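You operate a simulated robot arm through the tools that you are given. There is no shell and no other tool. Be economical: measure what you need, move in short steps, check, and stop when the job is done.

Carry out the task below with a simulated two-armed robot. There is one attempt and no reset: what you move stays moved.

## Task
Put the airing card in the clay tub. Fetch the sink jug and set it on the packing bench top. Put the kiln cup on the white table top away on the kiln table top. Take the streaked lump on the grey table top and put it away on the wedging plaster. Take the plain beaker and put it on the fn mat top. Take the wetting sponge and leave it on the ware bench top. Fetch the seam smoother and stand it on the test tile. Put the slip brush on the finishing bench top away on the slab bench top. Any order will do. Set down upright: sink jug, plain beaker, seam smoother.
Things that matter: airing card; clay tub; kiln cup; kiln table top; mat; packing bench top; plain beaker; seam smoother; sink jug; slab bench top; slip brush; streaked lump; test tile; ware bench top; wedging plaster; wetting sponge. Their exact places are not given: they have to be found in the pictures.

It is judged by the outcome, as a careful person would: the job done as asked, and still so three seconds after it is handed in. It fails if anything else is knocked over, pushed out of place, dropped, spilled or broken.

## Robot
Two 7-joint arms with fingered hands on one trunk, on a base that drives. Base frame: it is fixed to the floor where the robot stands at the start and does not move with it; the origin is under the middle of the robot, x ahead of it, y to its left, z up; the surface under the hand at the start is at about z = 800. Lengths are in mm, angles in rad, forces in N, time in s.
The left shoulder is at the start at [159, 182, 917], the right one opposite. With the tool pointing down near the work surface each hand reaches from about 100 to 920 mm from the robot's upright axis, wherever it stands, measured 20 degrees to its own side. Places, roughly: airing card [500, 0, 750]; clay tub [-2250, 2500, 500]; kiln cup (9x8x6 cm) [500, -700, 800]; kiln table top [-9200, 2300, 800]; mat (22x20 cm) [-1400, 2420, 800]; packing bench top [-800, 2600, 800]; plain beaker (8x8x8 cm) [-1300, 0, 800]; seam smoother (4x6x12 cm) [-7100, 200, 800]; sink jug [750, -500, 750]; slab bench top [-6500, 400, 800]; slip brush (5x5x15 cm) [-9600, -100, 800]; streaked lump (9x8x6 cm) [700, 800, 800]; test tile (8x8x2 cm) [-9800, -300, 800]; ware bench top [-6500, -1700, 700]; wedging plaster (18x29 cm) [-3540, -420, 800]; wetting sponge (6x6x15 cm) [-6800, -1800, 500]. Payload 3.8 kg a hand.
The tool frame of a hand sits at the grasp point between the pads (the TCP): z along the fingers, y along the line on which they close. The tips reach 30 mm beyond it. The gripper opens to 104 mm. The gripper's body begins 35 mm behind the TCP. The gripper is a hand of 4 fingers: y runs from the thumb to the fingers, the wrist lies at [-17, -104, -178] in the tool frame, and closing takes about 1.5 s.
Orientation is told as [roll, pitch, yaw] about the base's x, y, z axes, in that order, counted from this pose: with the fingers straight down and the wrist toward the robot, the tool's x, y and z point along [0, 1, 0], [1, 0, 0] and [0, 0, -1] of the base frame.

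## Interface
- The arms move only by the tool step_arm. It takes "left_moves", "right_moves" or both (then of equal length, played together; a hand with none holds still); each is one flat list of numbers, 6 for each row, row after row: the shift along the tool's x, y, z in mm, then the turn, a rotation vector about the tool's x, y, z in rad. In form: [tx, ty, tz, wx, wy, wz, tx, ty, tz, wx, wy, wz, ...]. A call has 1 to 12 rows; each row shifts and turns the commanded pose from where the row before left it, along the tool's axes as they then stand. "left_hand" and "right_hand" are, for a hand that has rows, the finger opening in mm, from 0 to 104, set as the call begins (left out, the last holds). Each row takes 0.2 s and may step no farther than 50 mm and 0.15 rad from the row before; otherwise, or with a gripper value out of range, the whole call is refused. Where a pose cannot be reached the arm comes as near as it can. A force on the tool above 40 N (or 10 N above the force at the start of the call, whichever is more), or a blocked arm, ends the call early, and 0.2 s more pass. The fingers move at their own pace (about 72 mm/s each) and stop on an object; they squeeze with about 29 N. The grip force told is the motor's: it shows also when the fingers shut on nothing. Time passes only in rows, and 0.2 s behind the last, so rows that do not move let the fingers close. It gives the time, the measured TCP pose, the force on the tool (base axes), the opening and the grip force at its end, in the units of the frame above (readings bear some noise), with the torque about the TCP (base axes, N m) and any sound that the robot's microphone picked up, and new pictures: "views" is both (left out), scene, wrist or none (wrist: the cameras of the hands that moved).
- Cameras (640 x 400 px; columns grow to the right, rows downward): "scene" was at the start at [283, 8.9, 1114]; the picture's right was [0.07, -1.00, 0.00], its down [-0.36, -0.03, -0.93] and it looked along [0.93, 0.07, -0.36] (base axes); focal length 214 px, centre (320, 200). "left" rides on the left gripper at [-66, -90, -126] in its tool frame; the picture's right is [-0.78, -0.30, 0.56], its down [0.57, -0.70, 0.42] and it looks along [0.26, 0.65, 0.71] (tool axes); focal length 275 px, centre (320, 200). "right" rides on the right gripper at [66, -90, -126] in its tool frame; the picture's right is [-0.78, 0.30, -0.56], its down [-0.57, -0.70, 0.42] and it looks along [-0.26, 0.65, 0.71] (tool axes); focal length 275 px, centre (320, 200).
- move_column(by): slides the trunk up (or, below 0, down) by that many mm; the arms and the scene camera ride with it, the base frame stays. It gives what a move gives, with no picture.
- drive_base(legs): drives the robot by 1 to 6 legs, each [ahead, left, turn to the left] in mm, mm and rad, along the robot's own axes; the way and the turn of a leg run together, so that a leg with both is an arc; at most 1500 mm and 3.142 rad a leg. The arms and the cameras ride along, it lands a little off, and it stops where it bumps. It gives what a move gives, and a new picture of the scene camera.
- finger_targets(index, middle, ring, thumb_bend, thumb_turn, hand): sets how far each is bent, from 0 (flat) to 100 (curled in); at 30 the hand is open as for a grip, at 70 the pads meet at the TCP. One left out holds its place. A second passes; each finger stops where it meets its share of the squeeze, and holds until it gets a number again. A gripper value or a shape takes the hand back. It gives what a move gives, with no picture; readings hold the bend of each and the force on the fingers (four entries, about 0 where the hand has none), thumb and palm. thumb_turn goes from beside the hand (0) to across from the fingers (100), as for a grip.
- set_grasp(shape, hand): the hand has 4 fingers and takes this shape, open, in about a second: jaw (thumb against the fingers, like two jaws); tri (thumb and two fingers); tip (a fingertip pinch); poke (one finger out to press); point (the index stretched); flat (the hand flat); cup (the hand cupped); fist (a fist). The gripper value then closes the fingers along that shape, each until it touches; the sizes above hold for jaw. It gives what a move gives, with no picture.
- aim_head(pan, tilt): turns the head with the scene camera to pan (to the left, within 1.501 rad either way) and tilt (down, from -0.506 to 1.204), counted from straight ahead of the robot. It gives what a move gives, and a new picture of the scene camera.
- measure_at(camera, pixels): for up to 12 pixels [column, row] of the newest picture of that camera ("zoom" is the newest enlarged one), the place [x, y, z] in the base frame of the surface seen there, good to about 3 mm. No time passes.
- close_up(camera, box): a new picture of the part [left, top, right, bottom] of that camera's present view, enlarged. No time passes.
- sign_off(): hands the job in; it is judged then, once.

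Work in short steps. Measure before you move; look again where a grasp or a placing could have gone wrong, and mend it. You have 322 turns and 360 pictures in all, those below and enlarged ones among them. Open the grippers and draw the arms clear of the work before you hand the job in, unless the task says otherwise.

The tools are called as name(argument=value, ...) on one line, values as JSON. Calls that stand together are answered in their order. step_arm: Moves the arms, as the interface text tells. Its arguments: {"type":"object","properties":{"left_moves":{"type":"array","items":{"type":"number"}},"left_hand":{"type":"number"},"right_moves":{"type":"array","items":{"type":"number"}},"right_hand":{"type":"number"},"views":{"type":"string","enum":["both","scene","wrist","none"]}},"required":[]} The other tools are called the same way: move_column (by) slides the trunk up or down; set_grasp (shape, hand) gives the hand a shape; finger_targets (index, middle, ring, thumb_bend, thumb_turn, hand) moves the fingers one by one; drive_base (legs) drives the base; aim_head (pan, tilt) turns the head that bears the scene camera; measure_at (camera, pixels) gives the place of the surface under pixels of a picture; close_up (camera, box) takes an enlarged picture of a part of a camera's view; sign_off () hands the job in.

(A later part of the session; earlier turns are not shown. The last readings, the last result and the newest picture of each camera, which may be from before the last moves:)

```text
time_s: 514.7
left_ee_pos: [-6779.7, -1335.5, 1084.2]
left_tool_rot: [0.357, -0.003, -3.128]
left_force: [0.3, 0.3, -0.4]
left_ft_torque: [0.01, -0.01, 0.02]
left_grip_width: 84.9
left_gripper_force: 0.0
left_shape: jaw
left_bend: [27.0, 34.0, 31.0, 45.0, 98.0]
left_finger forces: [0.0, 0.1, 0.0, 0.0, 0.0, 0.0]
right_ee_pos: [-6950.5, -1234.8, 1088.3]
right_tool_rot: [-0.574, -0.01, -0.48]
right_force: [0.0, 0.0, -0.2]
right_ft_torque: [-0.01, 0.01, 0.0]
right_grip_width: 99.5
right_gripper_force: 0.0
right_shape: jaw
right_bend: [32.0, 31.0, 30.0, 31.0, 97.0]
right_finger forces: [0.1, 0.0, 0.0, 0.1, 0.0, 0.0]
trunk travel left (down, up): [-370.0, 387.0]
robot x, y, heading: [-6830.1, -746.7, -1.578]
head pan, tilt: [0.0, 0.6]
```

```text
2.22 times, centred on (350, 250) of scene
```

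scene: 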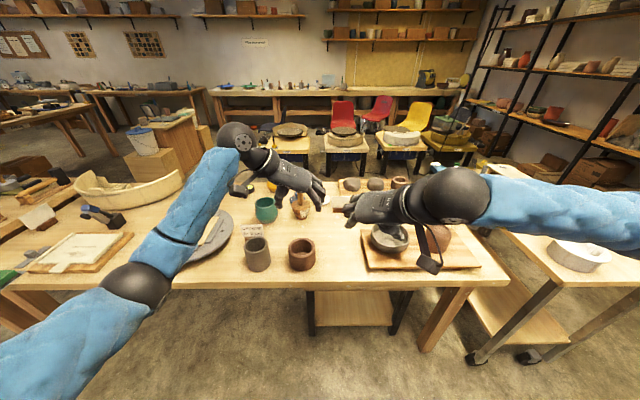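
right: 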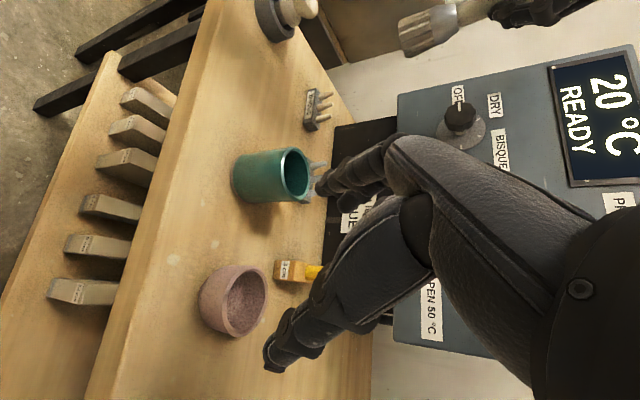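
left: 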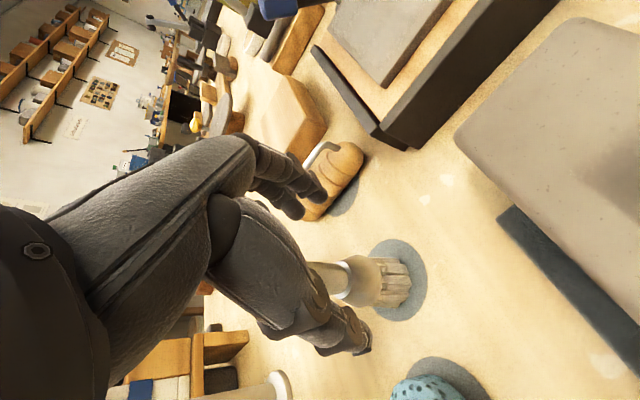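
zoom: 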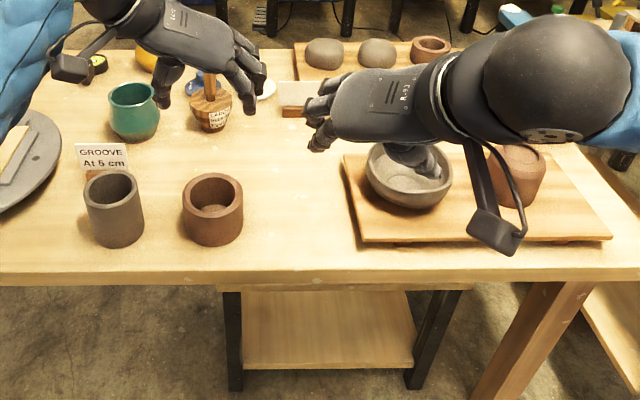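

The ware bench spans y −1337..≈−2000, and something (a stand) is under it where the sponge (z≈500) should be. I back off, lower the trunk and look beneath.

drive_base(legs=[[-320, 0, 0]])

move_column(by=-365)

aim_head(pan=0.0, tilt=0.4)

close_up(camera="scene", box=[200, 150, 480, 330])

```text
time_s: 516.9
left_ee_pos: [-6777.6, -1013.0, 1085.8]
left_tool_rot: [0.358, -0.003, -3.124]
left_force: [-0.3, 0.5, 1.2]
left_ft_torque: [0.01, -0.01, 0.0]
left_grip_width: 84.5
left_gripper_force: 0.0
left_shape: jaw
left_bend: [27.0, 34.0, 31.0, 45.0, 98.0]
left_finger forces: [0.0, 0.0, 0.0, 0.0, 0.1, 0.0]
right_ee_pos: [-6947.0, -913.0, 1089.0]
right_tool_rot: [-0.579, -0.008, -0.479]
right_force: [0.3, 0.4, 0.0]
right_ft_torque: [0.03, 0.01, -0.03]
right_grip_width: 99.5
right_gripper_force: 0.0
right_shape: jaw
right_bend: [32.0, 31.0, 30.0, 31.0, 97.0]
right_finger forces: [0.1, 0.0, 0.1, 0.0, 0.1, 0.1]
trunk travel left (down, up): [-370.0, 387.0]
robot x, y, heading: [-6828.2, -425.4, -1.573]
head pan, tilt: [0.0, 0.6]
```

scene: 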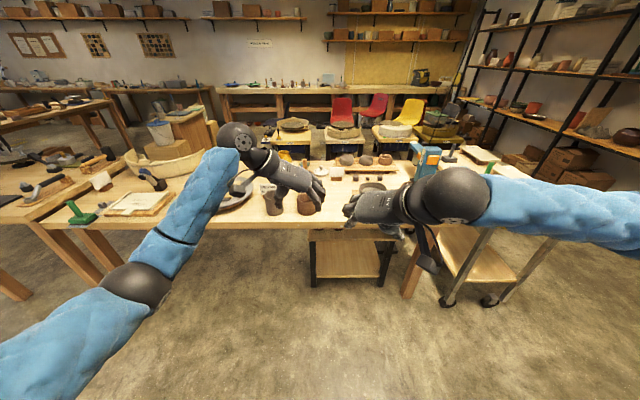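

```text
time_s: 520.4
left_ee_pos: [-6777.2, -1012.6, 719.4]
left_tool_rot: [0.357, -0.003, -3.128]
left_force: [-0.7, 0.5, -0.4]
left_ft_torque: [-0.02, 0.01, 0.01]
left_grip_width: 84.7
left_gripper_force: 0.1
left_shape: jaw
left_bend: [27.0, 34.0, 31.0, 45.0, 98.0]
left_finger forces: [0.1, 0.0, 0.0, 0.0, 0.1, 0.0]
right_ee_pos: [-6947.5, -945.7, 661.1]
right_tool_rot: [-0.416, 0.073, -0.472]
right_force: [-0.3, 0.3, 0.6]
right_ft_torque: [0.03, -0.02, -0.02]
right_grip_width: 99.8
right_gripper_force: 0.1
right_shape: jaw
right_bend: [32.0, 31.0, 30.0, 31.0, 97.0]
right_finger forces: [0.0, 0.0, 0.0, 0.0, 0.0, 0.1]
trunk travel left (down, up): [-5.0, 752.0]
robot x, y, heading: [-6827.9, -426.0, -1.577]
head pan, tilt: [0.0, 0.6]
```

```text
time_s: 521.1
left_ee_pos: [-6776.1, -1012.6, 719.2]
left_tool_rot: [0.358, -0.003, -3.123]
left_force: [-0.6, 0.4, 0.4]
left_ft_torque: [0.0, 0.01, -0.01]
left_grip_width: 84.6
left_gripper_force: 0.0
left_shape: jaw
left_bend: [27.0, 34.0, 31.0, 45.0, 98.0]
left_finger forces: [0.0, 0.0, 0.0, 0.0, 0.1, 0.0]
right_ee_pos: [-6947.4, -946.3, 660.2]
right_tool_rot: [-0.416, 0.074, -0.475]
right_force: [-0.5, 0.2, 0.3]
right_ft_torque: [0.0, 0.0, 0.01]
right_grip_width: 99.7
right_gripper_force: 0.0
right_shape: jaw
right_bend: [32.0, 31.0, 30.0, 31.0, 97.0]
right_finger forces: [0.1, 0.0, 0.1, 0.0, 0.0, 0.1]
trunk travel left (down, up): [-5.0, 752.0]
robot x, y, heading: [-6831.4, -424.6, -1.581]
head pan, tilt: [0.0, 0.4]
```

scene: 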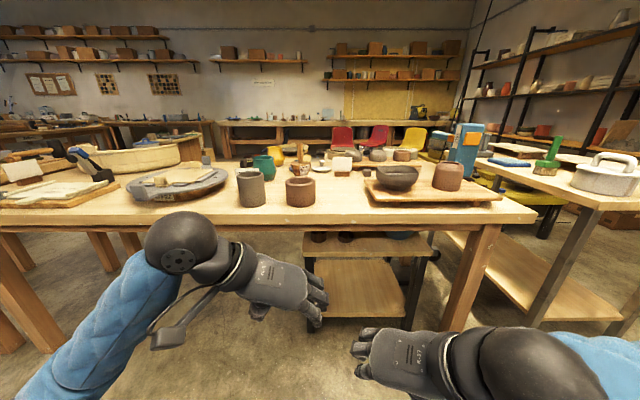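

```text
2.22 times, centred on (340, 240) of scene
```

zoom: 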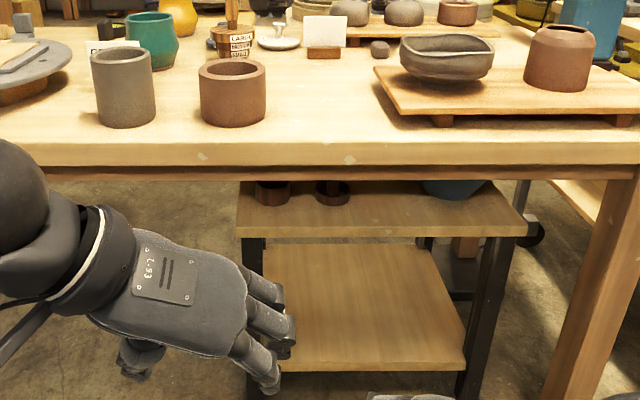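

measure_at(camera="zoom", pixels=[[270, 200], [332, 198], [455, 190], [240, 235], [525, 232], [300, 225], [245, 190], [400, 200], [300, 188]])

```text
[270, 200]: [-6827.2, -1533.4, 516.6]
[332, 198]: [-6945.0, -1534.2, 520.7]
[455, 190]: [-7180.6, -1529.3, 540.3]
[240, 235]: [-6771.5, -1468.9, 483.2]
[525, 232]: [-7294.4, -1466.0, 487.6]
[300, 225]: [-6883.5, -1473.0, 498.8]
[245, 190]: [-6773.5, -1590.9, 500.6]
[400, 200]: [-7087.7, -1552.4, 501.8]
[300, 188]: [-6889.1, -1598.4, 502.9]
```

Stand top z≈500 under the bench; the sponge must be at its back-left, best reached from the south. I raise the trunk a bit and drive round the west end.

move_column(by=250)

drive_base(legs=[[250, 0, 0], [0, 0, -1.56], [1480, 0, 0], [0, 0, 1.571]])

aim_head(pan=0.5, tilt=0.35)

```text
time_s: 523.7
left_ee_pos: [-6775.7, -1013.6, 968.7]
left_tool_rot: [0.356, -0.003, -3.124]
left_force: [0.3, 0.1, -1.1]
left_ft_torque: [0.0, -0.02, 0.03]
left_grip_width: 84.7
left_gripper_force: 0.0
left_shape: jaw
left_bend: [27.0, 34.0, 31.0, 45.0, 98.0]
left_finger forces: [0.0, 0.1, 0.0, 0.1, 0.0, 0.0]
right_ee_pos: [-6947.5, -945.9, 908.0]
right_tool_rot: [-0.417, 0.076, -0.475]
right_force: [0.5, 0.9, 1.3]
right_ft_torque: [-0.03, 0.02, 0.0]
right_grip_width: 99.7
right_gripper_force: 0.1
right_shape: jaw
right_bend: [32.0, 31.0, 30.0, 31.0, 97.0]
right_finger forces: [0.0, 0.1, 0.1, 0.1, 0.0, 0.0]
trunk travel left (down, up): [-255.0, 502.0]
robot x, y, heading: [-6826.2, -423.6, -1.579]
head pan, tilt: [0.0, 0.4]
```

```text
time_s: 540.1
left_ee_pos: [-8255.7, -1248.3, 967.7]
left_tool_rot: [0.357, -0.004, -3.124]
left_force: [-0.6, 0.0, -0.5]
left_ft_torque: [-0.02, 0.02, -0.01]
left_grip_width: 84.9
left_gripper_force: 0.2
left_shape: jaw
left_bend: [27.0, 34.0, 31.0, 45.0, 98.0]
left_finger forces: [0.1, 0.1, 0.0, 0.1, 0.0, 0.1]
right_ee_pos: [-8426.1, -1182.0, 909.6]
right_tool_rot: [-0.418, 0.072, -0.473]
right_force: [0.0, 0.7, -0.7]
right_ft_torque: [-0.02, 0.02, 0.02]
right_grip_width: 99.7
right_gripper_force: 0.1
right_shape: jaw
right_bend: [32.0, 31.0, 30.0, 31.0, 97.0]
right_finger forces: [0.1, 0.0, 0.1, 0.0, 0.1, 0.0]
trunk travel left (down, up): [-255.0, 502.0]
robot x, y, heading: [-8305.5, -660.4, -1.579]
head pan, tilt: [0.0, 0.4]
```

scene: 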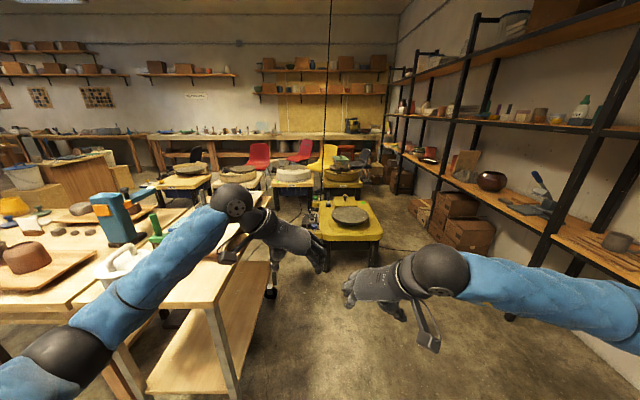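

```text
time_s: 541.0
left_ee_pos: [-8256.4, -1248.6, 969.8]
left_tool_rot: [0.357, -0.006, -3.124]
left_force: [0.1, 0.5, 0.0]
left_ft_torque: [0.01, 0.04, 0.0]
left_grip_width: 84.9
left_gripper_force: 0.1
left_shape: jaw
left_bend: [27.0, 34.0, 31.0, 45.0, 98.0]
left_finger forces: [0.0, 0.0, 0.0, 0.1, 0.0, 0.1]
right_ee_pos: [-8425.4, -1181.7, 909.2]
right_tool_rot: [-0.418, 0.072, -0.473]
right_force: [-0.3, 0.1, 0.7]
right_ft_torque: [-0.01, 0.02, -0.01]
right_grip_width: 99.7
right_gripper_force: 0.0
right_shape: jaw
right_bend: [32.0, 31.0, 30.0, 31.0, 97.0]
right_finger forces: [0.0, 0.0, 0.0, 0.0, 0.0, 0.0]
trunk travel left (down, up): [-255.0, 502.0]
robot x, y, heading: [-8305.7, -660.1, -1.581]
head pan, tilt: [0.499, 0.351]
```

scene: 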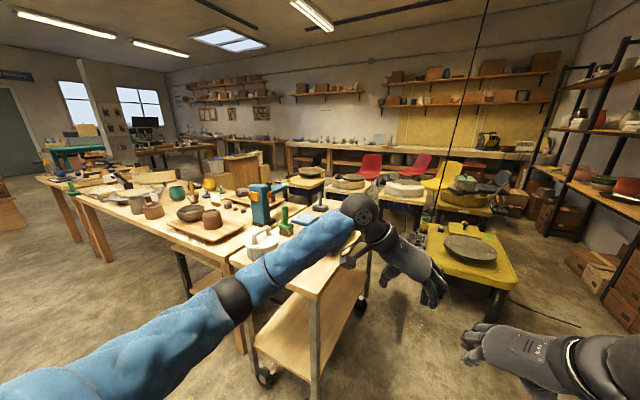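

measure_at(camera="scene", pixels=[[465, 245], [430, 225], [515, 280], [430, 270], [395, 200], [345, 185], [300, 185], [355, 240], [325, 300], [320, 215], [300, 215], [480, 205]])

close_up(camera="scene", box=[230, 140, 550, 320])

```text
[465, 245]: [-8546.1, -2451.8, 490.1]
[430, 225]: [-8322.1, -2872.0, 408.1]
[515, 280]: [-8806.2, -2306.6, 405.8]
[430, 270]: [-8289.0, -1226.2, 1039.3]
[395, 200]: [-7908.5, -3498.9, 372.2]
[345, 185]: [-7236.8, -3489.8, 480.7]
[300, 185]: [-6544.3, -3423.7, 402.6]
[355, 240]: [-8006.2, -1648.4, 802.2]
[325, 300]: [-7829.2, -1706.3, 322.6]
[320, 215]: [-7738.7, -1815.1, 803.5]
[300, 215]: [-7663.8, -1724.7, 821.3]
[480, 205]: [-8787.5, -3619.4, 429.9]
```

```text
2.00 times, centred on (390, 230) of scene
```

zoom: 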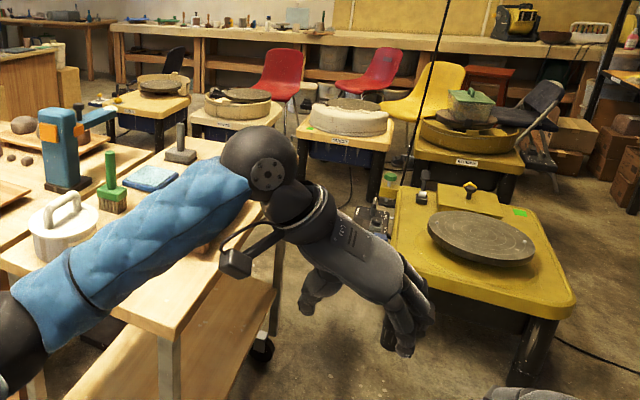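

The gap by the yellow wheel is too tight; I go round the east end of the ware bench (edge x≈−4710) instead.

drive_base(legs=[[0, 0, 1.571], [1400, 0, 0.005], [1400, 0, 0], [1280, 0, 0], [0, 0, -1.571]])

aim_head(pan=0.0, tilt=0.35)

```text
time_s: 568.4
left_ee_pos: [-4134.0, -1208.3, 968.3]
left_tool_rot: [0.359, -0.005, -3.099]
left_force: [0.2, -0.2, 0.8]
left_ft_torque: [0.0, -0.02, -0.02]
left_grip_width: 84.5
left_gripper_force: 0.0
left_shape: jaw
left_bend: [27.0, 34.0, 31.0, 45.0, 98.0]
left_finger forces: [0.1, 0.0, 0.0, 0.1, 0.0, 0.0]
right_ee_pos: [-4306.6, -1144.5, 909.0]
right_tool_rot: [-0.419, 0.074, -0.446]
right_force: [0.0, 0.7, -0.1]
right_ft_torque: [0.0, -0.02, 0.0]
right_grip_width: 99.5
right_gripper_force: 0.0
right_shape: jaw
right_bend: [32.0, 31.0, 30.0, 31.0, 97.0]
right_finger forces: [0.0, 0.0, 0.0, 0.1, 0.0, 0.0]
trunk travel left (down, up): [-255.0, 502.0]
robot x, y, heading: [-4201.2, -619.4, -1.547]
head pan, tilt: [0.499, 0.351]
```

scene: 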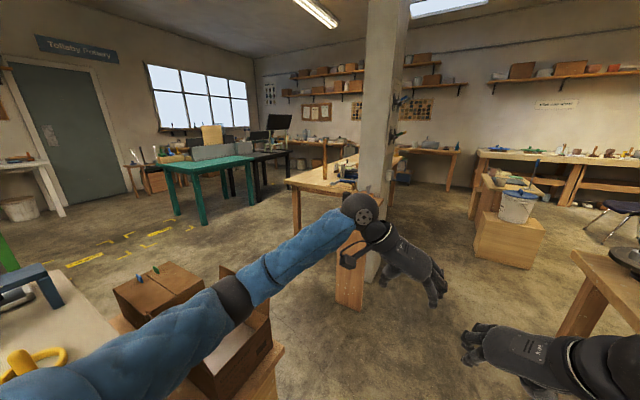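

```text
time_s: 569.3
left_ee_pos: [-4133.9, -1208.2, 969.2]
left_tool_rot: [0.357, -0.002, -3.099]
left_force: [-0.9, 0.0, 0.0]
left_ft_torque: [0.0, 0.01, -0.02]
left_grip_width: 84.5
left_gripper_force: 0.2
left_shape: jaw
left_bend: [27.0, 34.0, 31.0, 45.0, 98.0]
left_finger forces: [0.0, 0.0, 0.0, 0.0, 0.0, 0.1]
right_ee_pos: [-4306.1, -1145.0, 909.3]
right_tool_rot: [-0.418, 0.073, -0.447]
right_force: [0.8, -0.7, 0.2]
right_ft_torque: [0.01, 0.0, -0.01]
right_grip_width: 99.7
right_gripper_force: 0.0
right_shape: jaw
right_bend: [32.0, 31.0, 30.0, 31.0, 97.0]
right_finger forces: [0.1, 0.0, 0.0, 0.0, 0.0, 0.0]
trunk travel left (down, up): [-255.0, 502.0]
robot x, y, heading: [-4199.5, -621.1, -1.552]
head pan, tilt: [0.0, 0.351]
```

scene: 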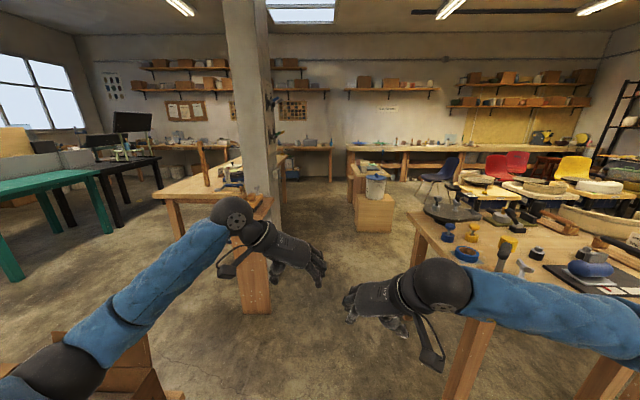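

measure_at(camera="scene", pixels=[[412, 215], [425, 208], [455, 215], [480, 205], [375, 230], [358, 210], [392, 190], [440, 180], [490, 195], [270, 250], [300, 215], [430, 300]])

```text
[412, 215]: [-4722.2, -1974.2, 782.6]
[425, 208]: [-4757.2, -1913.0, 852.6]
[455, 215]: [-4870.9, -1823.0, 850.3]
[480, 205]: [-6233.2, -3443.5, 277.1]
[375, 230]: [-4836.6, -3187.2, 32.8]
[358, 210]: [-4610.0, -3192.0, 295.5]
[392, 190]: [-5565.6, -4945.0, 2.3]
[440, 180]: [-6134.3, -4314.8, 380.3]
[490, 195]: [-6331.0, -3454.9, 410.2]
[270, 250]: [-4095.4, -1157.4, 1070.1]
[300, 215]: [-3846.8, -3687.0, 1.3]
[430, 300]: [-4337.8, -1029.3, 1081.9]
```

South of the bench (y −1990..−3190) is free. I drive down the aisle, then west behind the ware bench.

drive_base(legs=[[970, 0, -0.02], [970, 20, 0], [0, 0, -1.571], [1270, 0, 0], [1270, 0, 0], [0, 0, -1.571]])

aim_head(pan=0.0, tilt=0.5)

```text
time_s: 576.4
left_ee_pos: [-4126.4, -2466.3, 964.6]
left_tool_rot: [0.344, 0.005, -3.101]
left_force: [0.2, -0.1, -0.4]
left_ft_torque: [0.01, 0.01, 0.0]
left_grip_width: 85.0
left_gripper_force: 0.0
left_shape: jaw
left_bend: [27.0, 34.0, 31.0, 45.0, 98.0]
left_finger forces: [0.0, 0.0, 0.1, 0.0, 0.0, 0.1]
right_ee_pos: [-4303.4, -2403.9, 915.3]
right_tool_rot: [-0.426, 0.062, -0.463]
right_force: [-0.6, 0.2, 0.0]
right_ft_torque: [-0.03, 0.02, -0.02]
right_grip_width: 99.7
right_gripper_force: 0.0
right_shape: jaw
right_bend: [32.0, 31.0, 30.0, 31.0, 97.0]
right_finger forces: [0.1, 0.1, 0.0, 0.0, 0.0, 0.1]
trunk travel left (down, up): [-255.0, 502.0]
robot x, y, heading: [-4189.3, -1890.7, -1.561]
head pan, tilt: [0.0, 0.351]
stopped in leg 2: the robot was blocked; the commanded pose is now the measured one
```

scene: 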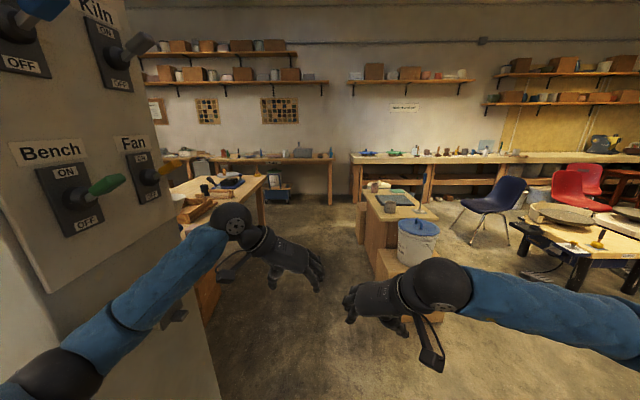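

```text
time_s: 577.1
left_ee_pos: [-4126.9, -2467.5, 964.3]
left_tool_rot: [0.344, 0.004, -3.101]
left_force: [0.1, 0.7, 0.1]
left_ft_torque: [0.03, -0.01, 0.01]
left_grip_width: 84.9
left_gripper_force: 0.0
left_shape: jaw
left_bend: [27.0, 34.0, 31.0, 45.0, 98.0]
left_finger forces: [0.1, 0.0, 0.0, 0.1, 0.0, 0.0]
right_ee_pos: [-4303.2, -2403.3, 916.3]
right_tool_rot: [-0.427, 0.062, -0.461]
right_force: [-0.4, -0.1, 0.1]
right_ft_torque: [0.02, 0.0, 0.02]
right_grip_width: 99.7
right_gripper_force: 0.1
right_shape: jaw
right_bend: [32.0, 31.0, 30.0, 31.0, 97.0]
right_finger forces: [0.0, 0.0, 0.0, 0.0, 0.1, 0.0]
trunk travel left (down, up): [-255.0, 502.0]
robot x, y, heading: [-4187.6, -1892.9, -1.564]
head pan, tilt: [0.0, 0.499]
```

scene: 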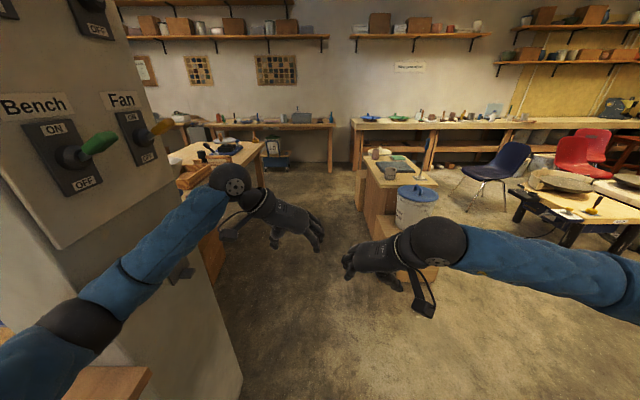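

The left elbow met the column; I back off, shift 120 mm right and go on.

drive_base(legs=[[-60, 0, 0], [0, -120, 0]])

close_up(camera="scene", box=[0, 0, 260, 400])

```text
time_s: 578.9
left_ee_pos: [-4244.2, -2419.6, 954.3]
left_tool_rot: [0.33, 0.0, -3.105]
left_force: [0.3, -0.6, -0.1]
left_ft_torque: [-0.01, -0.01, 0.03]
left_grip_width: 84.8
left_gripper_force: 0.1
left_shape: jaw
left_bend: [27.0, 34.0, 31.0, 45.0, 98.0]
left_finger forces: [0.0, 0.1, 0.1, 0.1, 0.1, 0.0]
right_ee_pos: [-4418.1, -2356.8, 908.3]
right_tool_rot: [-0.415, 0.073, -0.462]
right_force: [-0.2, 0.4, -0.2]
right_ft_torque: [0.0, 0.0, 0.01]
right_grip_width: 99.9
right_gripper_force: 0.1
right_shape: jaw
right_bend: [32.0, 31.0, 30.0, 31.0, 97.0]
right_finger forces: [0.1, 0.1, 0.0, 0.1, 0.0, 0.0]
trunk travel left (down, up): [-255.0, 502.0]
robot x, y, heading: [-4303.8, -1831.9, -1.563]
head pan, tilt: [0.0, 0.499]
```

scene: 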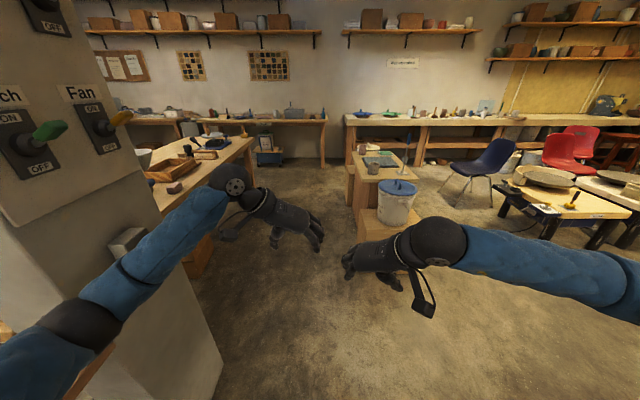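

```text
1.00 times, centred on (130, 200) of scene (not enlarged: the box is as wide or as high as the picture)
```

zoom: 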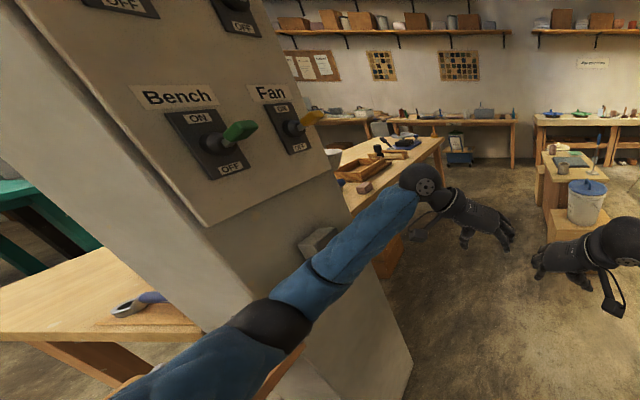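

Levers look untouched. I continue south, then turn west along the back of the ware bench.

drive_base(legs=[[740, 0, -0.008], [0, 0, -1.571], [1220, 0, 0], [1220, 0, 0]])

aim_head(pan=-0.9, tilt=0.5)

```text
time_s: 598.3
left_ee_pos: [-7334.2, -2660.9, 954.9]
left_tool_rot: [0.329, -0.002, 1.611]
left_force: [0.5, 0.7, 0.7]
left_ft_torque: [0.0, -0.03, -0.01]
left_grip_width: 85.0
left_gripper_force: 0.1
left_shape: jaw
left_bend: [27.0, 34.0, 31.0, 45.0, 98.0]
left_finger forces: [0.0, 0.0, 0.0, 0.0, 0.0, 0.0]
right_ee_pos: [-7270.3, -2485.5, 908.7]
right_tool_rot: [-0.415, 0.075, -2.031]
right_force: [0.3, 0.7, -0.5]
right_ft_torque: [0.01, 0.01, -0.02]
right_grip_width: 99.9
right_gripper_force: 0.1
right_shape: jaw
right_bend: [32.0, 31.0, 30.0, 31.0, 97.0]
right_finger forces: [0.0, 0.0, 0.0, 0.1, 0.1, 0.1]
trunk travel left (down, up): [-255.0, 502.0]
robot x, y, heading: [-6743.6, -2597.7, -3.138]
head pan, tilt: [0.0, 0.499]
```

scene: 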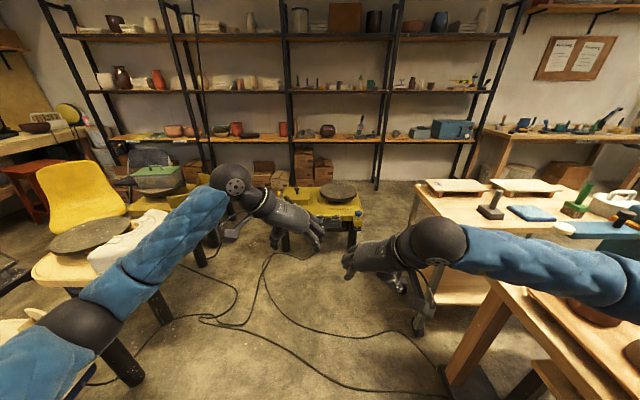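

```text
time_s: 599.5
left_ee_pos: [-7333.3, -2660.3, 955.0]
left_tool_rot: [0.332, -0.001, 1.612]
left_force: [-0.2, 0.4, 0.3]
left_ft_torque: [-0.03, -0.02, -0.01]
left_grip_width: 84.8
left_gripper_force: 0.1
left_shape: jaw
left_bend: [27.0, 34.0, 31.0, 45.0, 98.0]
left_finger forces: [0.0, 0.0, 0.1, 0.1, 0.0, 0.1]
right_ee_pos: [-7268.7, -2484.9, 907.7]
right_tool_rot: [-0.415, 0.075, -2.031]
right_force: [0.3, -1.0, 1.1]
right_ft_torque: [0.0, -0.02, 0.04]
right_grip_width: 99.8
right_gripper_force: 0.0
right_shape: jaw
right_bend: [32.0, 31.0, 30.0, 31.0, 97.0]
right_finger forces: [0.0, 0.0, 0.0, 0.0, 0.0, 0.0]
trunk travel left (down, up): [-255.0, 502.0]
robot x, y, heading: [-6744.3, -2598.0, -3.132]
head pan, tilt: [-0.901, 0.499]
```

scene: 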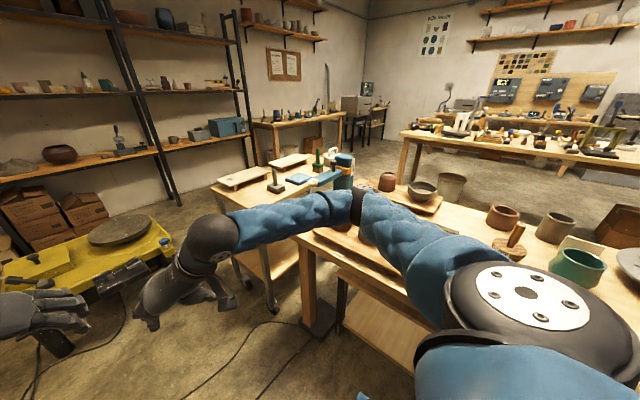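

drive_base(legs=[[0, 120, 0], [0, 0, -1.58]])

move_column(by=-250)

aim_head(pan=0.05, tilt=0.4)

close_up(camera="scene", box=[180, 140, 460, 320])

```text
time_s: 604.6
left_ee_pos: [-6800.1, -2128.4, 956.1]
left_tool_rot: [0.33, -0.001, 0.026]
left_force: [0.4, -0.5, -1.5]
left_ft_torque: [0.02, 0.0, -0.01]
left_grip_width: 84.9
left_gripper_force: 0.1
left_shape: jaw
left_bend: [27.0, 34.0, 31.0, 45.0, 98.0]
left_finger forces: [0.0, 0.0, 0.0, 0.0, 0.1, 0.0]
right_ee_pos: [-6625.6, -2195.2, 908.8]
right_tool_rot: [-0.413, 0.076, 2.666]
right_force: [-0.6, 0.0, 0.0]
right_ft_torque: [0.0, 0.02, 0.03]
right_grip_width: 99.8
right_gripper_force: 0.2
right_shape: jaw
right_bend: [32.0, 31.0, 30.0, 31.0, 97.0]
right_finger forces: [0.0, 0.1, 0.0, 0.0, 0.1, 0.0]
trunk travel left (down, up): [-255.0, 502.0]
robot x, y, heading: [-6741.9, -2713.3, 1.565]
head pan, tilt: [-0.901, 0.499]
```

scene: 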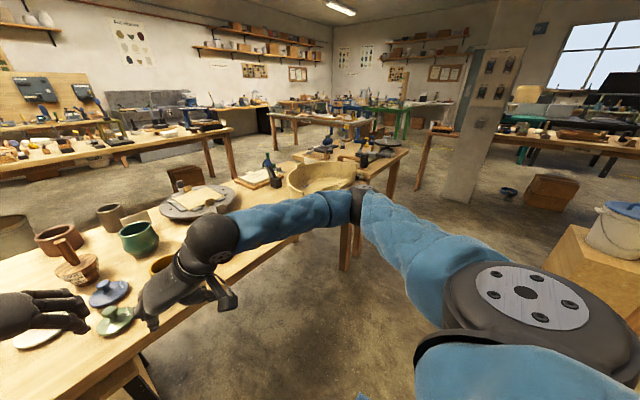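

```text
time_s: 607.1
left_ee_pos: [-6799.2, -2128.1, 706.0]
left_tool_rot: [0.33, -0.003, 0.025]
left_force: [0.1, -1.0, 0.2]
left_ft_torque: [-0.01, 0.0, 0.01]
left_grip_width: 84.9
left_gripper_force: 0.1
left_shape: jaw
left_bend: [27.0, 34.0, 31.0, 45.0, 98.0]
left_finger forces: [0.0, 0.0, 0.0, 0.0, 0.0, 0.0]
right_ee_pos: [-6624.8, -2194.7, 660.3]
right_tool_rot: [-0.417, 0.075, 2.666]
right_force: [0.7, -0.1, 0.0]
right_ft_torque: [0.03, 0.03, 0.02]
right_grip_width: 99.8
right_gripper_force: 0.0
right_shape: jaw
right_bend: [32.0, 31.0, 30.0, 31.0, 97.0]
right_finger forces: [0.0, 0.1, 0.1, 0.0, 0.1, 0.0]
trunk travel left (down, up): [-5.0, 752.0]
robot x, y, heading: [-6743.7, -2715.9, 1.563]
head pan, tilt: [-0.901, 0.499]
```

```text
time_s: 608.4
left_ee_pos: [-6799.6, -2129.6, 704.8]
left_tool_rot: [0.328, -0.002, 0.025]
left_force: [0.8, -0.1, 0.6]
left_ft_torque: [0.01, 0.01, 0.02]
left_grip_width: 84.7
left_gripper_force: 0.0
left_shape: jaw
left_bend: [27.0, 34.0, 31.0, 45.0, 98.0]
left_finger forces: [0.0, 0.0, 0.1, 0.0, 0.0, 0.0]
right_ee_pos: [-6624.8, -2195.0, 658.6]
right_tool_rot: [-0.417, 0.075, 2.663]
right_force: [0.2, 0.7, 0.5]
right_ft_torque: [0.0, 0.01, 0.02]
right_grip_width: 99.5
right_gripper_force: 0.0
right_shape: jaw
right_bend: [32.0, 31.0, 30.0, 31.0, 97.0]
right_finger forces: [0.0, 0.1, 0.0, 0.0, 0.0, 0.0]
trunk travel left (down, up): [-5.0, 752.0]
robot x, y, heading: [-6745.7, -2717.0, 1.563]
head pan, tilt: [0.051, 0.4]
```

scene: 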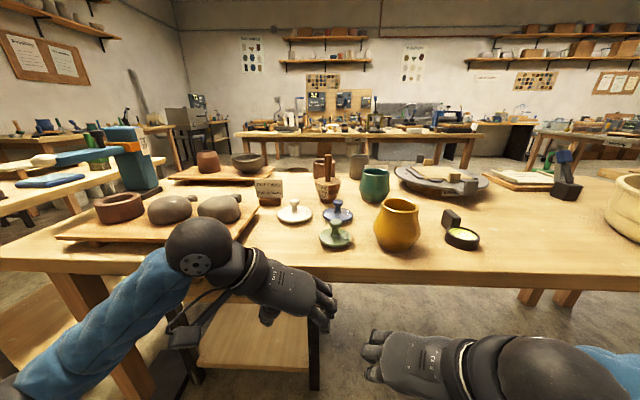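

```text
2.22 times, centred on (320, 230) of scene
```

zoom: 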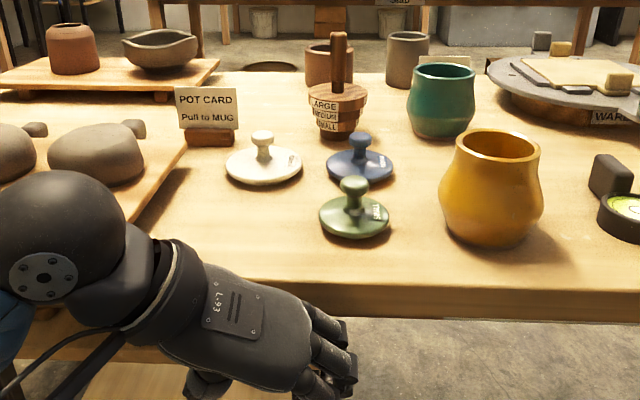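

I tilt the left hand to horizontal and lower it, so that its camera looks under the bench from the south.

step_arm(left_moves=[-20, 0, 30, 0, 0, 0, -20, 0, 30, 0, 0, 0, -10, 0, 20, 0, 0, 0, 0, 0, 0, 0, 0.14, 0, 0, 0, 0, 0, 0.14, 0, 0, 0, 0, 0, 0.14, 0, 0, 0, 0, 0, 0.14, 0, 0, 0, 0, 0, 0.14, 0, 0, 0, 0, 0, 0.14, 0, 0, 0, 0, 0, 0.14, 0], views="wrist")

```text
time_s: 610.6
left_ee_pos: [-6799.1, -2150.4, 614.2]
left_tool_rot: [1.312, 0.0, 0.024]
left_force: [-0.5, 0.0, -0.4]
left_ft_torque: [-0.02, 0.02, -0.01]
left_grip_width: 84.8
left_gripper_force: 0.1
left_shape: jaw
left_bend: [27.0, 34.0, 31.0, 45.0, 98.0]
left_finger forces: [0.0, 0.0, 0.0, 0.0, 0.0, 0.0]
right_ee_pos: [-6625.1, -2194.0, 658.8]
right_tool_rot: [-0.415, 0.076, 2.665]
right_force: [0.0, -0.7, 0.5]
right_ft_torque: [0.02, -0.01, -0.01]
right_grip_width: 99.4
right_gripper_force: 0.0
right_shape: jaw
right_bend: [32.0, 31.0, 30.0, 31.0, 97.0]
right_finger forces: [0.0, 0.0, 0.1, 0.0, 0.1, 0.0]
trunk travel left (down, up): [-5.0, 752.0]
robot x, y, heading: [-6746.3, -2719.8, 1.565]
head pan, tilt: [0.051, 0.4]
```

left: 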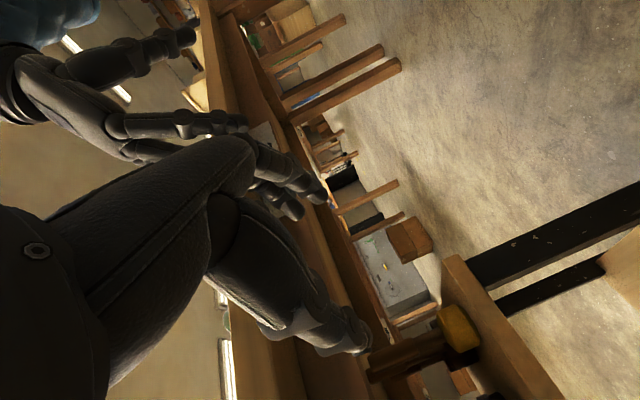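

The yellow sponge head at (458,335) with its handle at (405,355) is visible on the stand. I measure it.

measure_at(camera="left", pixels=[[458, 335], [440, 340], [475, 340], [420, 350], [385, 365], [400, 357], [450, 355], [478, 310], [450, 262], [345, 250], [365, 320], [500, 375]])

close_up(camera="left", box=[320, 240, 560, 400])

```text
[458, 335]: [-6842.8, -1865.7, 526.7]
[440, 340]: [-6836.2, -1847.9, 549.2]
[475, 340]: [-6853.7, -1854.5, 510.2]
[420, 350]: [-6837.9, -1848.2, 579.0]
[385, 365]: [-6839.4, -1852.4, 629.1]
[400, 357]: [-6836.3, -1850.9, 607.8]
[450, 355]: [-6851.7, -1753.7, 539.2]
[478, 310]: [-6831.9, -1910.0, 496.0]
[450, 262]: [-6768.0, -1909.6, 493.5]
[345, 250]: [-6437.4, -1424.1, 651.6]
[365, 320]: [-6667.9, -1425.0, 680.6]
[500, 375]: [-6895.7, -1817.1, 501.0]
```

```text
2.50 times, centred on (440, 320) of left
```

zoom: 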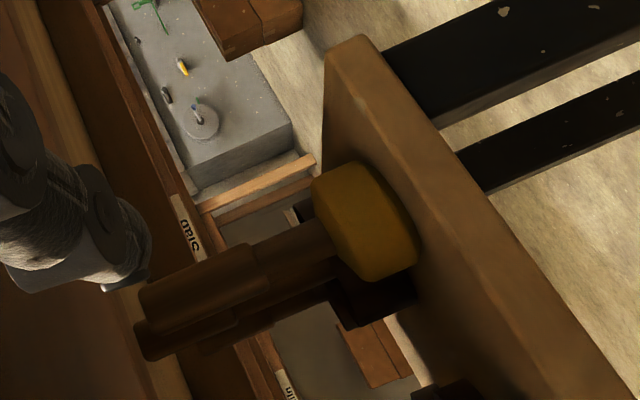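

measure_at(camera="scene", pixels=[[450, 270], [450, 280], [450, 287], [560, 283], [560, 275], [400, 262], [500, 200], [400, 285]])

close_up(camera="scene", box=[160, 220, 400, 400])

```text
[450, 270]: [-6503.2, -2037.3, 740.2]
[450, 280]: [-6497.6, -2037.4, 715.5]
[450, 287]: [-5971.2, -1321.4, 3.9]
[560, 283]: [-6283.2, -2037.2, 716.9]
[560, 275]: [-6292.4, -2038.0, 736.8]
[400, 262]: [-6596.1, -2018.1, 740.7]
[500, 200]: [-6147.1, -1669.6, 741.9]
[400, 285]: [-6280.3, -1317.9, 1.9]
```

```text
2.22 times, centred on (280, 310) of scene
```

zoom: 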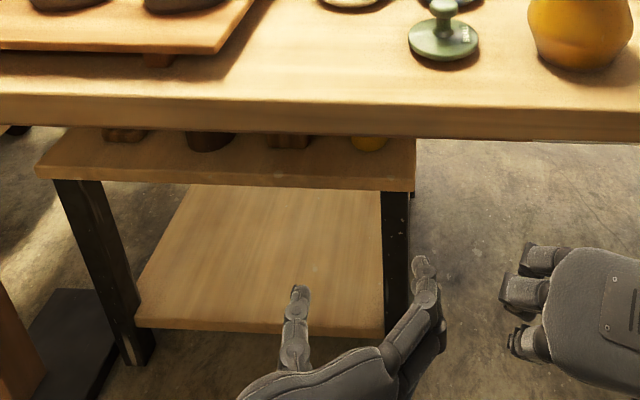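

measure_at(camera="zoom", pixels=[[368, 146], [355, 146], [383, 146], [290, 145], [308, 145], [270, 145], [210, 145], [125, 137], [40, 172], [415, 185], [330, 182]])

measure_at(camera="left", pixels=[[400, 395], [440, 385], [420, 375], [380, 350], [378, 378], [430, 365], [440, 372], [390, 340]])

```text
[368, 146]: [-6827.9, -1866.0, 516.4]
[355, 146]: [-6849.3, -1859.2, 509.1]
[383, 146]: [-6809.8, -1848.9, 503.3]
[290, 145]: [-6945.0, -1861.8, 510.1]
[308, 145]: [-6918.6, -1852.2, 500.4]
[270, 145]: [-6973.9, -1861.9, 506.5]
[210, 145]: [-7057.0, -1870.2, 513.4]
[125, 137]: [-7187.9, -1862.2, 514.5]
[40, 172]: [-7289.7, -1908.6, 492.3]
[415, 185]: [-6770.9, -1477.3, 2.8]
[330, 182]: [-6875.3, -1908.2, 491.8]
```

```text
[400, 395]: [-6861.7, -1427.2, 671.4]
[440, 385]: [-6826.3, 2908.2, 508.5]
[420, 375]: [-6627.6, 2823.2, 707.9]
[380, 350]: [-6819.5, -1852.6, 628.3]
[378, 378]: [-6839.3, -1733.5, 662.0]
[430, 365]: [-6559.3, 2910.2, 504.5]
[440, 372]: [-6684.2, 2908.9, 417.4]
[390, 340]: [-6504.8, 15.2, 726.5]
```

Sponge axis ≈(−6829,−1840), handle z 555–650; free height is z 500–~660. I level the left hand, align it at z 580, and pull the right hand back before closing in.

step_arm(left_moves=[0, 0, 0, 0, 0.094, 0, 0, 0, 0, 0, 0.094, 0, -17, -15, -10, 0, 0, 0, -17, -15, -10, 0, 0, 0], right_moves=[20, -30, -14.5, 0, 0, 0, 20, -30, -14.5, 0, 0, 0, 20, -30, -14.5, 0, 0, 0, 20, -30, -14.5, 0, 0, 0], left_hand=80, views="none")

```text
time_s: 611.6
left_ee_pos: [-6828.3, -2174.7, 581.2]
left_tool_rot: [1.498, -0.001, 0.024]
left_force: [0.2, 0.9, 0.8]
left_ft_torque: [-0.03, 0.01, 0.01]
left_grip_width: 80.3
left_gripper_force: 0.0
left_shape: jaw
left_bend: [27.0, 35.0, 32.0, 50.0, 98.0]
left_finger forces: [0.0, 0.0, 0.0, 0.0, 0.1, 0.0]
right_ee_pos: [-6609.1, -2189.9, 689.0]
right_tool_rot: [-0.414, 0.075, 2.665]
right_force: [0.4, 0.0, 0.2]
right_ft_torque: [-0.01, 0.0, 0.0]
right_grip_width: 99.8
right_gripper_force: 0.0
right_shape: jaw
right_bend: [32.0, 31.0, 30.0, 31.0, 97.0]
right_finger forces: [0.1, 0.0, 0.1, 0.0, 0.1, 0.0]
right hand out of reach, approached as far as the arm can: row 1, 2, 3, 4
trunk travel left (down, up): [-5.0, 752.0]
robot x, y, heading: [-6746.9, -2715.4, 1.564]
head pan, tilt: [0.051, 0.4]
```

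The right hand did not retract; I move it up and to the right instead.

step_arm(right_moves=[-25, -35, -13.5, 0, 0, 0, -25, -35, -13.5, 0, 0, 0, -25, -35, -13.5, 0, 0, 0, -25, -35, -13.5, 0, 0, 0, -15, -3, -34, 0, 0, 0, -15, -3, -34, 0, 0, 0], views="scene")

```text
time_s: 613.0
left_ee_pos: [-6828.3, -2175.5, 581.7]
left_tool_rot: [1.498, -0.001, 0.025]
left_force: [0.8, 0.1, 0.1]
left_ft_torque: [-0.02, 0.0, -0.02]
left_grip_width: 80.1
left_gripper_force: 0.0
left_shape: jaw
left_bend: [27.0, 35.0, 32.0, 50.0, 98.0]
left_finger forces: [0.0, 0.1, 0.0, 0.1, 0.1, 0.0]
right_ee_pos: [-6540.0, -2208.6, 801.7]
right_tool_rot: [-0.425, 0.087, 2.674]
right_force: [1.3, -0.3, 0.3]
right_ft_torque: [0.02, 0.01, 0.02]
right_grip_width: 99.7
right_gripper_force: 0.1
right_shape: jaw
right_bend: [31.0, 31.0, 30.0, 31.0, 97.0]
right_finger forces: [0.0, 0.1, 0.1, 0.0, 0.1, 0.0]
right hand out of reach, approached as far as the arm can: row 1, 2, 3, 4, 5, 6
trunk travel left (down, up): [-5.0, 752.0]
robot x, y, heading: [-6748.9, -2714.3, 1.566]
head pan, tilt: [0.051, 0.4]
```

scene: 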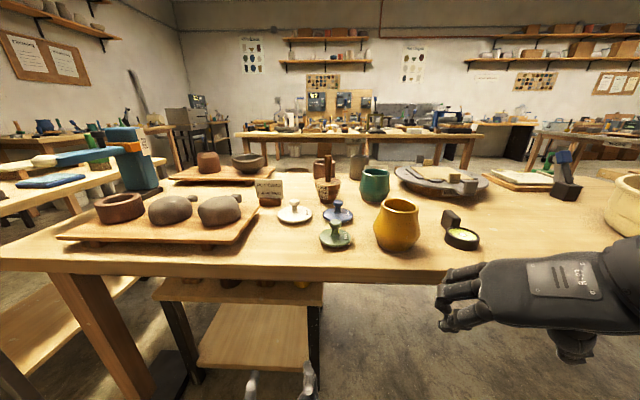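

I drive 110 mm closer; then reach under the bench toward the handle.

drive_base(legs=[[110, 0, 0]])

step_arm(left_moves=[0, 1, 35, 0, 0, 0, 0, 1, 35, 0, 0, 0, 0, 1, 35, 0, 0, 0, 0, 1, 30, 0, 0, 0, 0, 0, 0, 0, 0, 0], views="wrist")

```text
time_s: 614.2
left_ee_pos: [-6827.4, -2062.8, 580.8]
left_tool_rot: [1.499, -0.001, 0.024]
left_force: [-0.5, 0.1, -0.3]
left_ft_torque: [0.01, 0.02, -0.01]
left_grip_width: 80.0
left_gripper_force: 0.1
left_shape: jaw
left_bend: [27.0, 35.0, 32.0, 50.0, 98.0]
left_finger forces: [0.1, 0.0, 0.1, 0.0, 0.1, 0.0]
right_ee_pos: [-6539.3, -2097.3, 799.8]
right_tool_rot: [-0.426, 0.087, 2.674]
right_force: [-0.1, -0.7, -0.3]
right_ft_torque: [0.02, 0.01, 0.03]
right_grip_width: 99.7
right_gripper_force: 0.0
right_shape: jaw
right_bend: [31.0, 31.0, 30.0, 31.0, 97.0]
right_finger forces: [0.1, 0.0, 0.0, 0.0, 0.0, 0.1]
trunk travel left (down, up): [-5.0, 752.0]
robot x, y, heading: [-6742.6, -2608.1, 1.566]
head pan, tilt: [0.051, 0.4]
```

scene: 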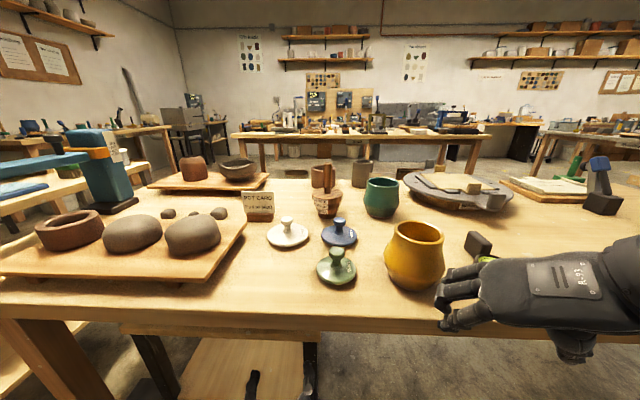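

```text
time_s: 615.4
left_ee_pos: [-6826.5, -1928.4, 570.3]
left_tool_rot: [1.496, 0.0, 0.025]
left_force: [0.1, 0.3, -0.5]
left_ft_torque: [-0.02, 0.03, -0.02]
left_grip_width: 80.1
left_gripper_force: 0.0
left_shape: jaw
left_bend: [27.0, 35.0, 32.0, 50.0, 98.0]
left_finger forces: [0.1, 0.1, 0.0, 0.0, 0.0, 0.1]
right_ee_pos: [-6540.1, -2097.4, 800.0]
right_tool_rot: [-0.426, 0.084, 2.673]
right_force: [-0.1, 0.7, 0.6]
right_ft_torque: [0.0, -0.04, 0.02]
right_grip_width: 99.9
right_gripper_force: 0.0
right_shape: jaw
right_bend: [31.0, 31.0, 30.0, 31.0, 97.0]
right_finger forces: [0.0, 0.0, 0.0, 0.0, 0.0, 0.1]
trunk travel left (down, up): [-5.0, 752.0]
robot x, y, heading: [-6747.1, -2608.2, 1.561]
head pan, tilt: [0.051, 0.4]
```

left: 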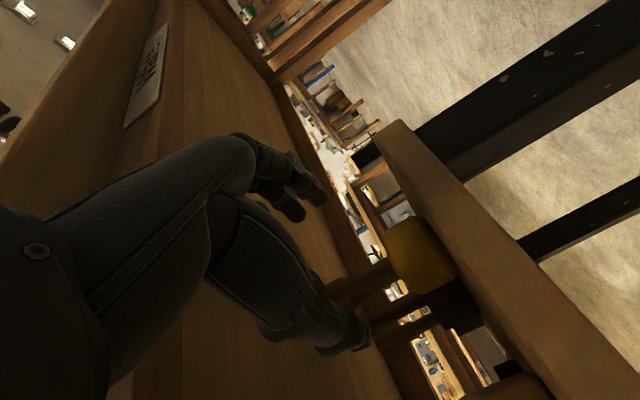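

close_up(camera="left", box=[280, 180, 520, 400])

measure_at(camera="zoom", pixels=[[260, 200], [160, 290], [200, 275], [240, 250], [300, 250], [320, 340], [400, 350], [90, 40], [180, 430], [145, 330], [120, 150], [100, 240]])

```text
1.82 times, centred on (400, 290) of left
```

zoom: 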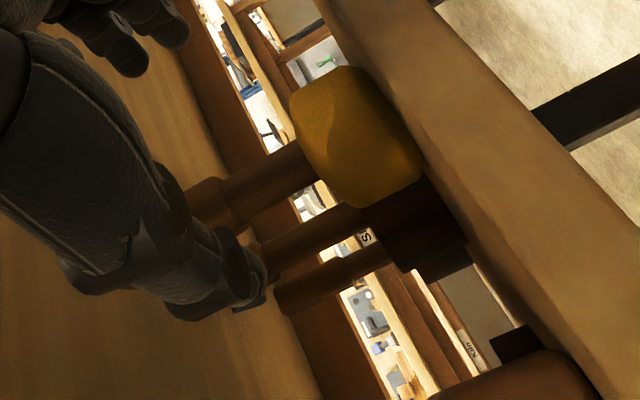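

```text
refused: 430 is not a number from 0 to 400
```

measure_at(camera="zoom", pixels=[[270, 175], [230, 195], [205, 205], [330, 130], [390, 170], [310, 235], [410, 220], [330, 280], [240, 290], [150, 30], [500, 390], [450, 240]])

```text
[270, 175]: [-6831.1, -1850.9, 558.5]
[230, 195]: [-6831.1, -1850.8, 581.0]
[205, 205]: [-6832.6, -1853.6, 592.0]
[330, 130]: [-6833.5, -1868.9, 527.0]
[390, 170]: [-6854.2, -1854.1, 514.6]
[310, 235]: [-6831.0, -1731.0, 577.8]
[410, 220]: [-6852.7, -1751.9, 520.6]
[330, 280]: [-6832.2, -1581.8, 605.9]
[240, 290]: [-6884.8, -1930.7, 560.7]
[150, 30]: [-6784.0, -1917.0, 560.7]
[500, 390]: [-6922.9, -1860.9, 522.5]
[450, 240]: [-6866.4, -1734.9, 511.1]
```

measure_at(camera="left", pixels=[[150, 70], [100, 110], [178, 100], [195, 60], [215, 60], [260, 100], [60, 100], [230, 110]])

```text
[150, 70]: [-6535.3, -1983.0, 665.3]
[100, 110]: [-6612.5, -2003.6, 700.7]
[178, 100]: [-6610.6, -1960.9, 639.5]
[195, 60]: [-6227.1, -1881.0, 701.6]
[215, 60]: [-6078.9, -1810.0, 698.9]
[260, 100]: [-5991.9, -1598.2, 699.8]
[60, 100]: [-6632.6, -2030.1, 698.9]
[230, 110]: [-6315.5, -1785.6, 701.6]
```

South apron's bottom is z≈640, so the hand must stay low. I advance 80 mm at z 570, then pitch the fingers slightly up and raise the grasp point.

step_arm(left_moves=[2, 2, 27, 0, 0, 0, 2, 2, 27, 0, 0, 0, 2, 1, 27, 0, 0, 0, 0, 0, 0, 0, 0, 0], views="wrist")

```text
time_s: 616.4
left_ee_pos: [-6822.7, -1846.4, 570.5]
left_tool_rot: [1.495, -0.001, 0.025]
left_force: [-0.1, 0.0, 0.8]
left_ft_torque: [0.04, 0.0, -0.02]
left_grip_width: 80.2
left_gripper_force: 0.1
left_shape: jaw
left_bend: [27.0, 35.0, 32.0, 50.0, 98.0]
left_finger forces: [0.1, 0.0, 0.0, 0.1, 0.1, 0.0]
right_ee_pos: [-6540.7, -2097.1, 798.7]
right_tool_rot: [-0.426, 0.086, 2.674]
right_force: [0.0, 0.7, 0.3]
right_ft_torque: [-0.01, -0.01, 0.01]
right_grip_width: 100.1
right_gripper_force: 0.1
right_shape: jaw
right_bend: [31.0, 31.0, 30.0, 31.0, 97.0]
right_finger forces: [0.0, 0.0, 0.1, 0.1, 0.0, 0.1]
trunk travel left (down, up): [-5.0, 752.0]
robot x, y, heading: [-6744.3, -2609.2, 1.563]
head pan, tilt: [0.051, 0.4]
```

left: 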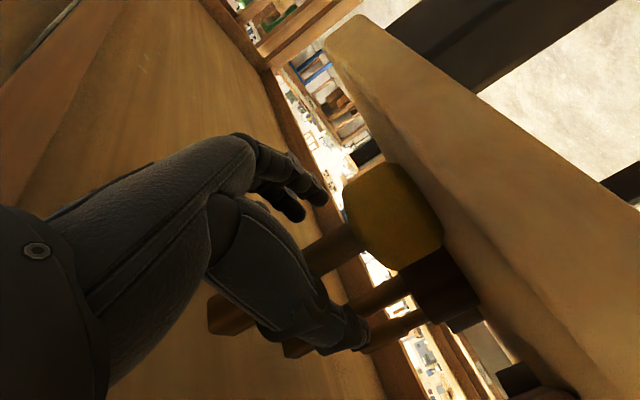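

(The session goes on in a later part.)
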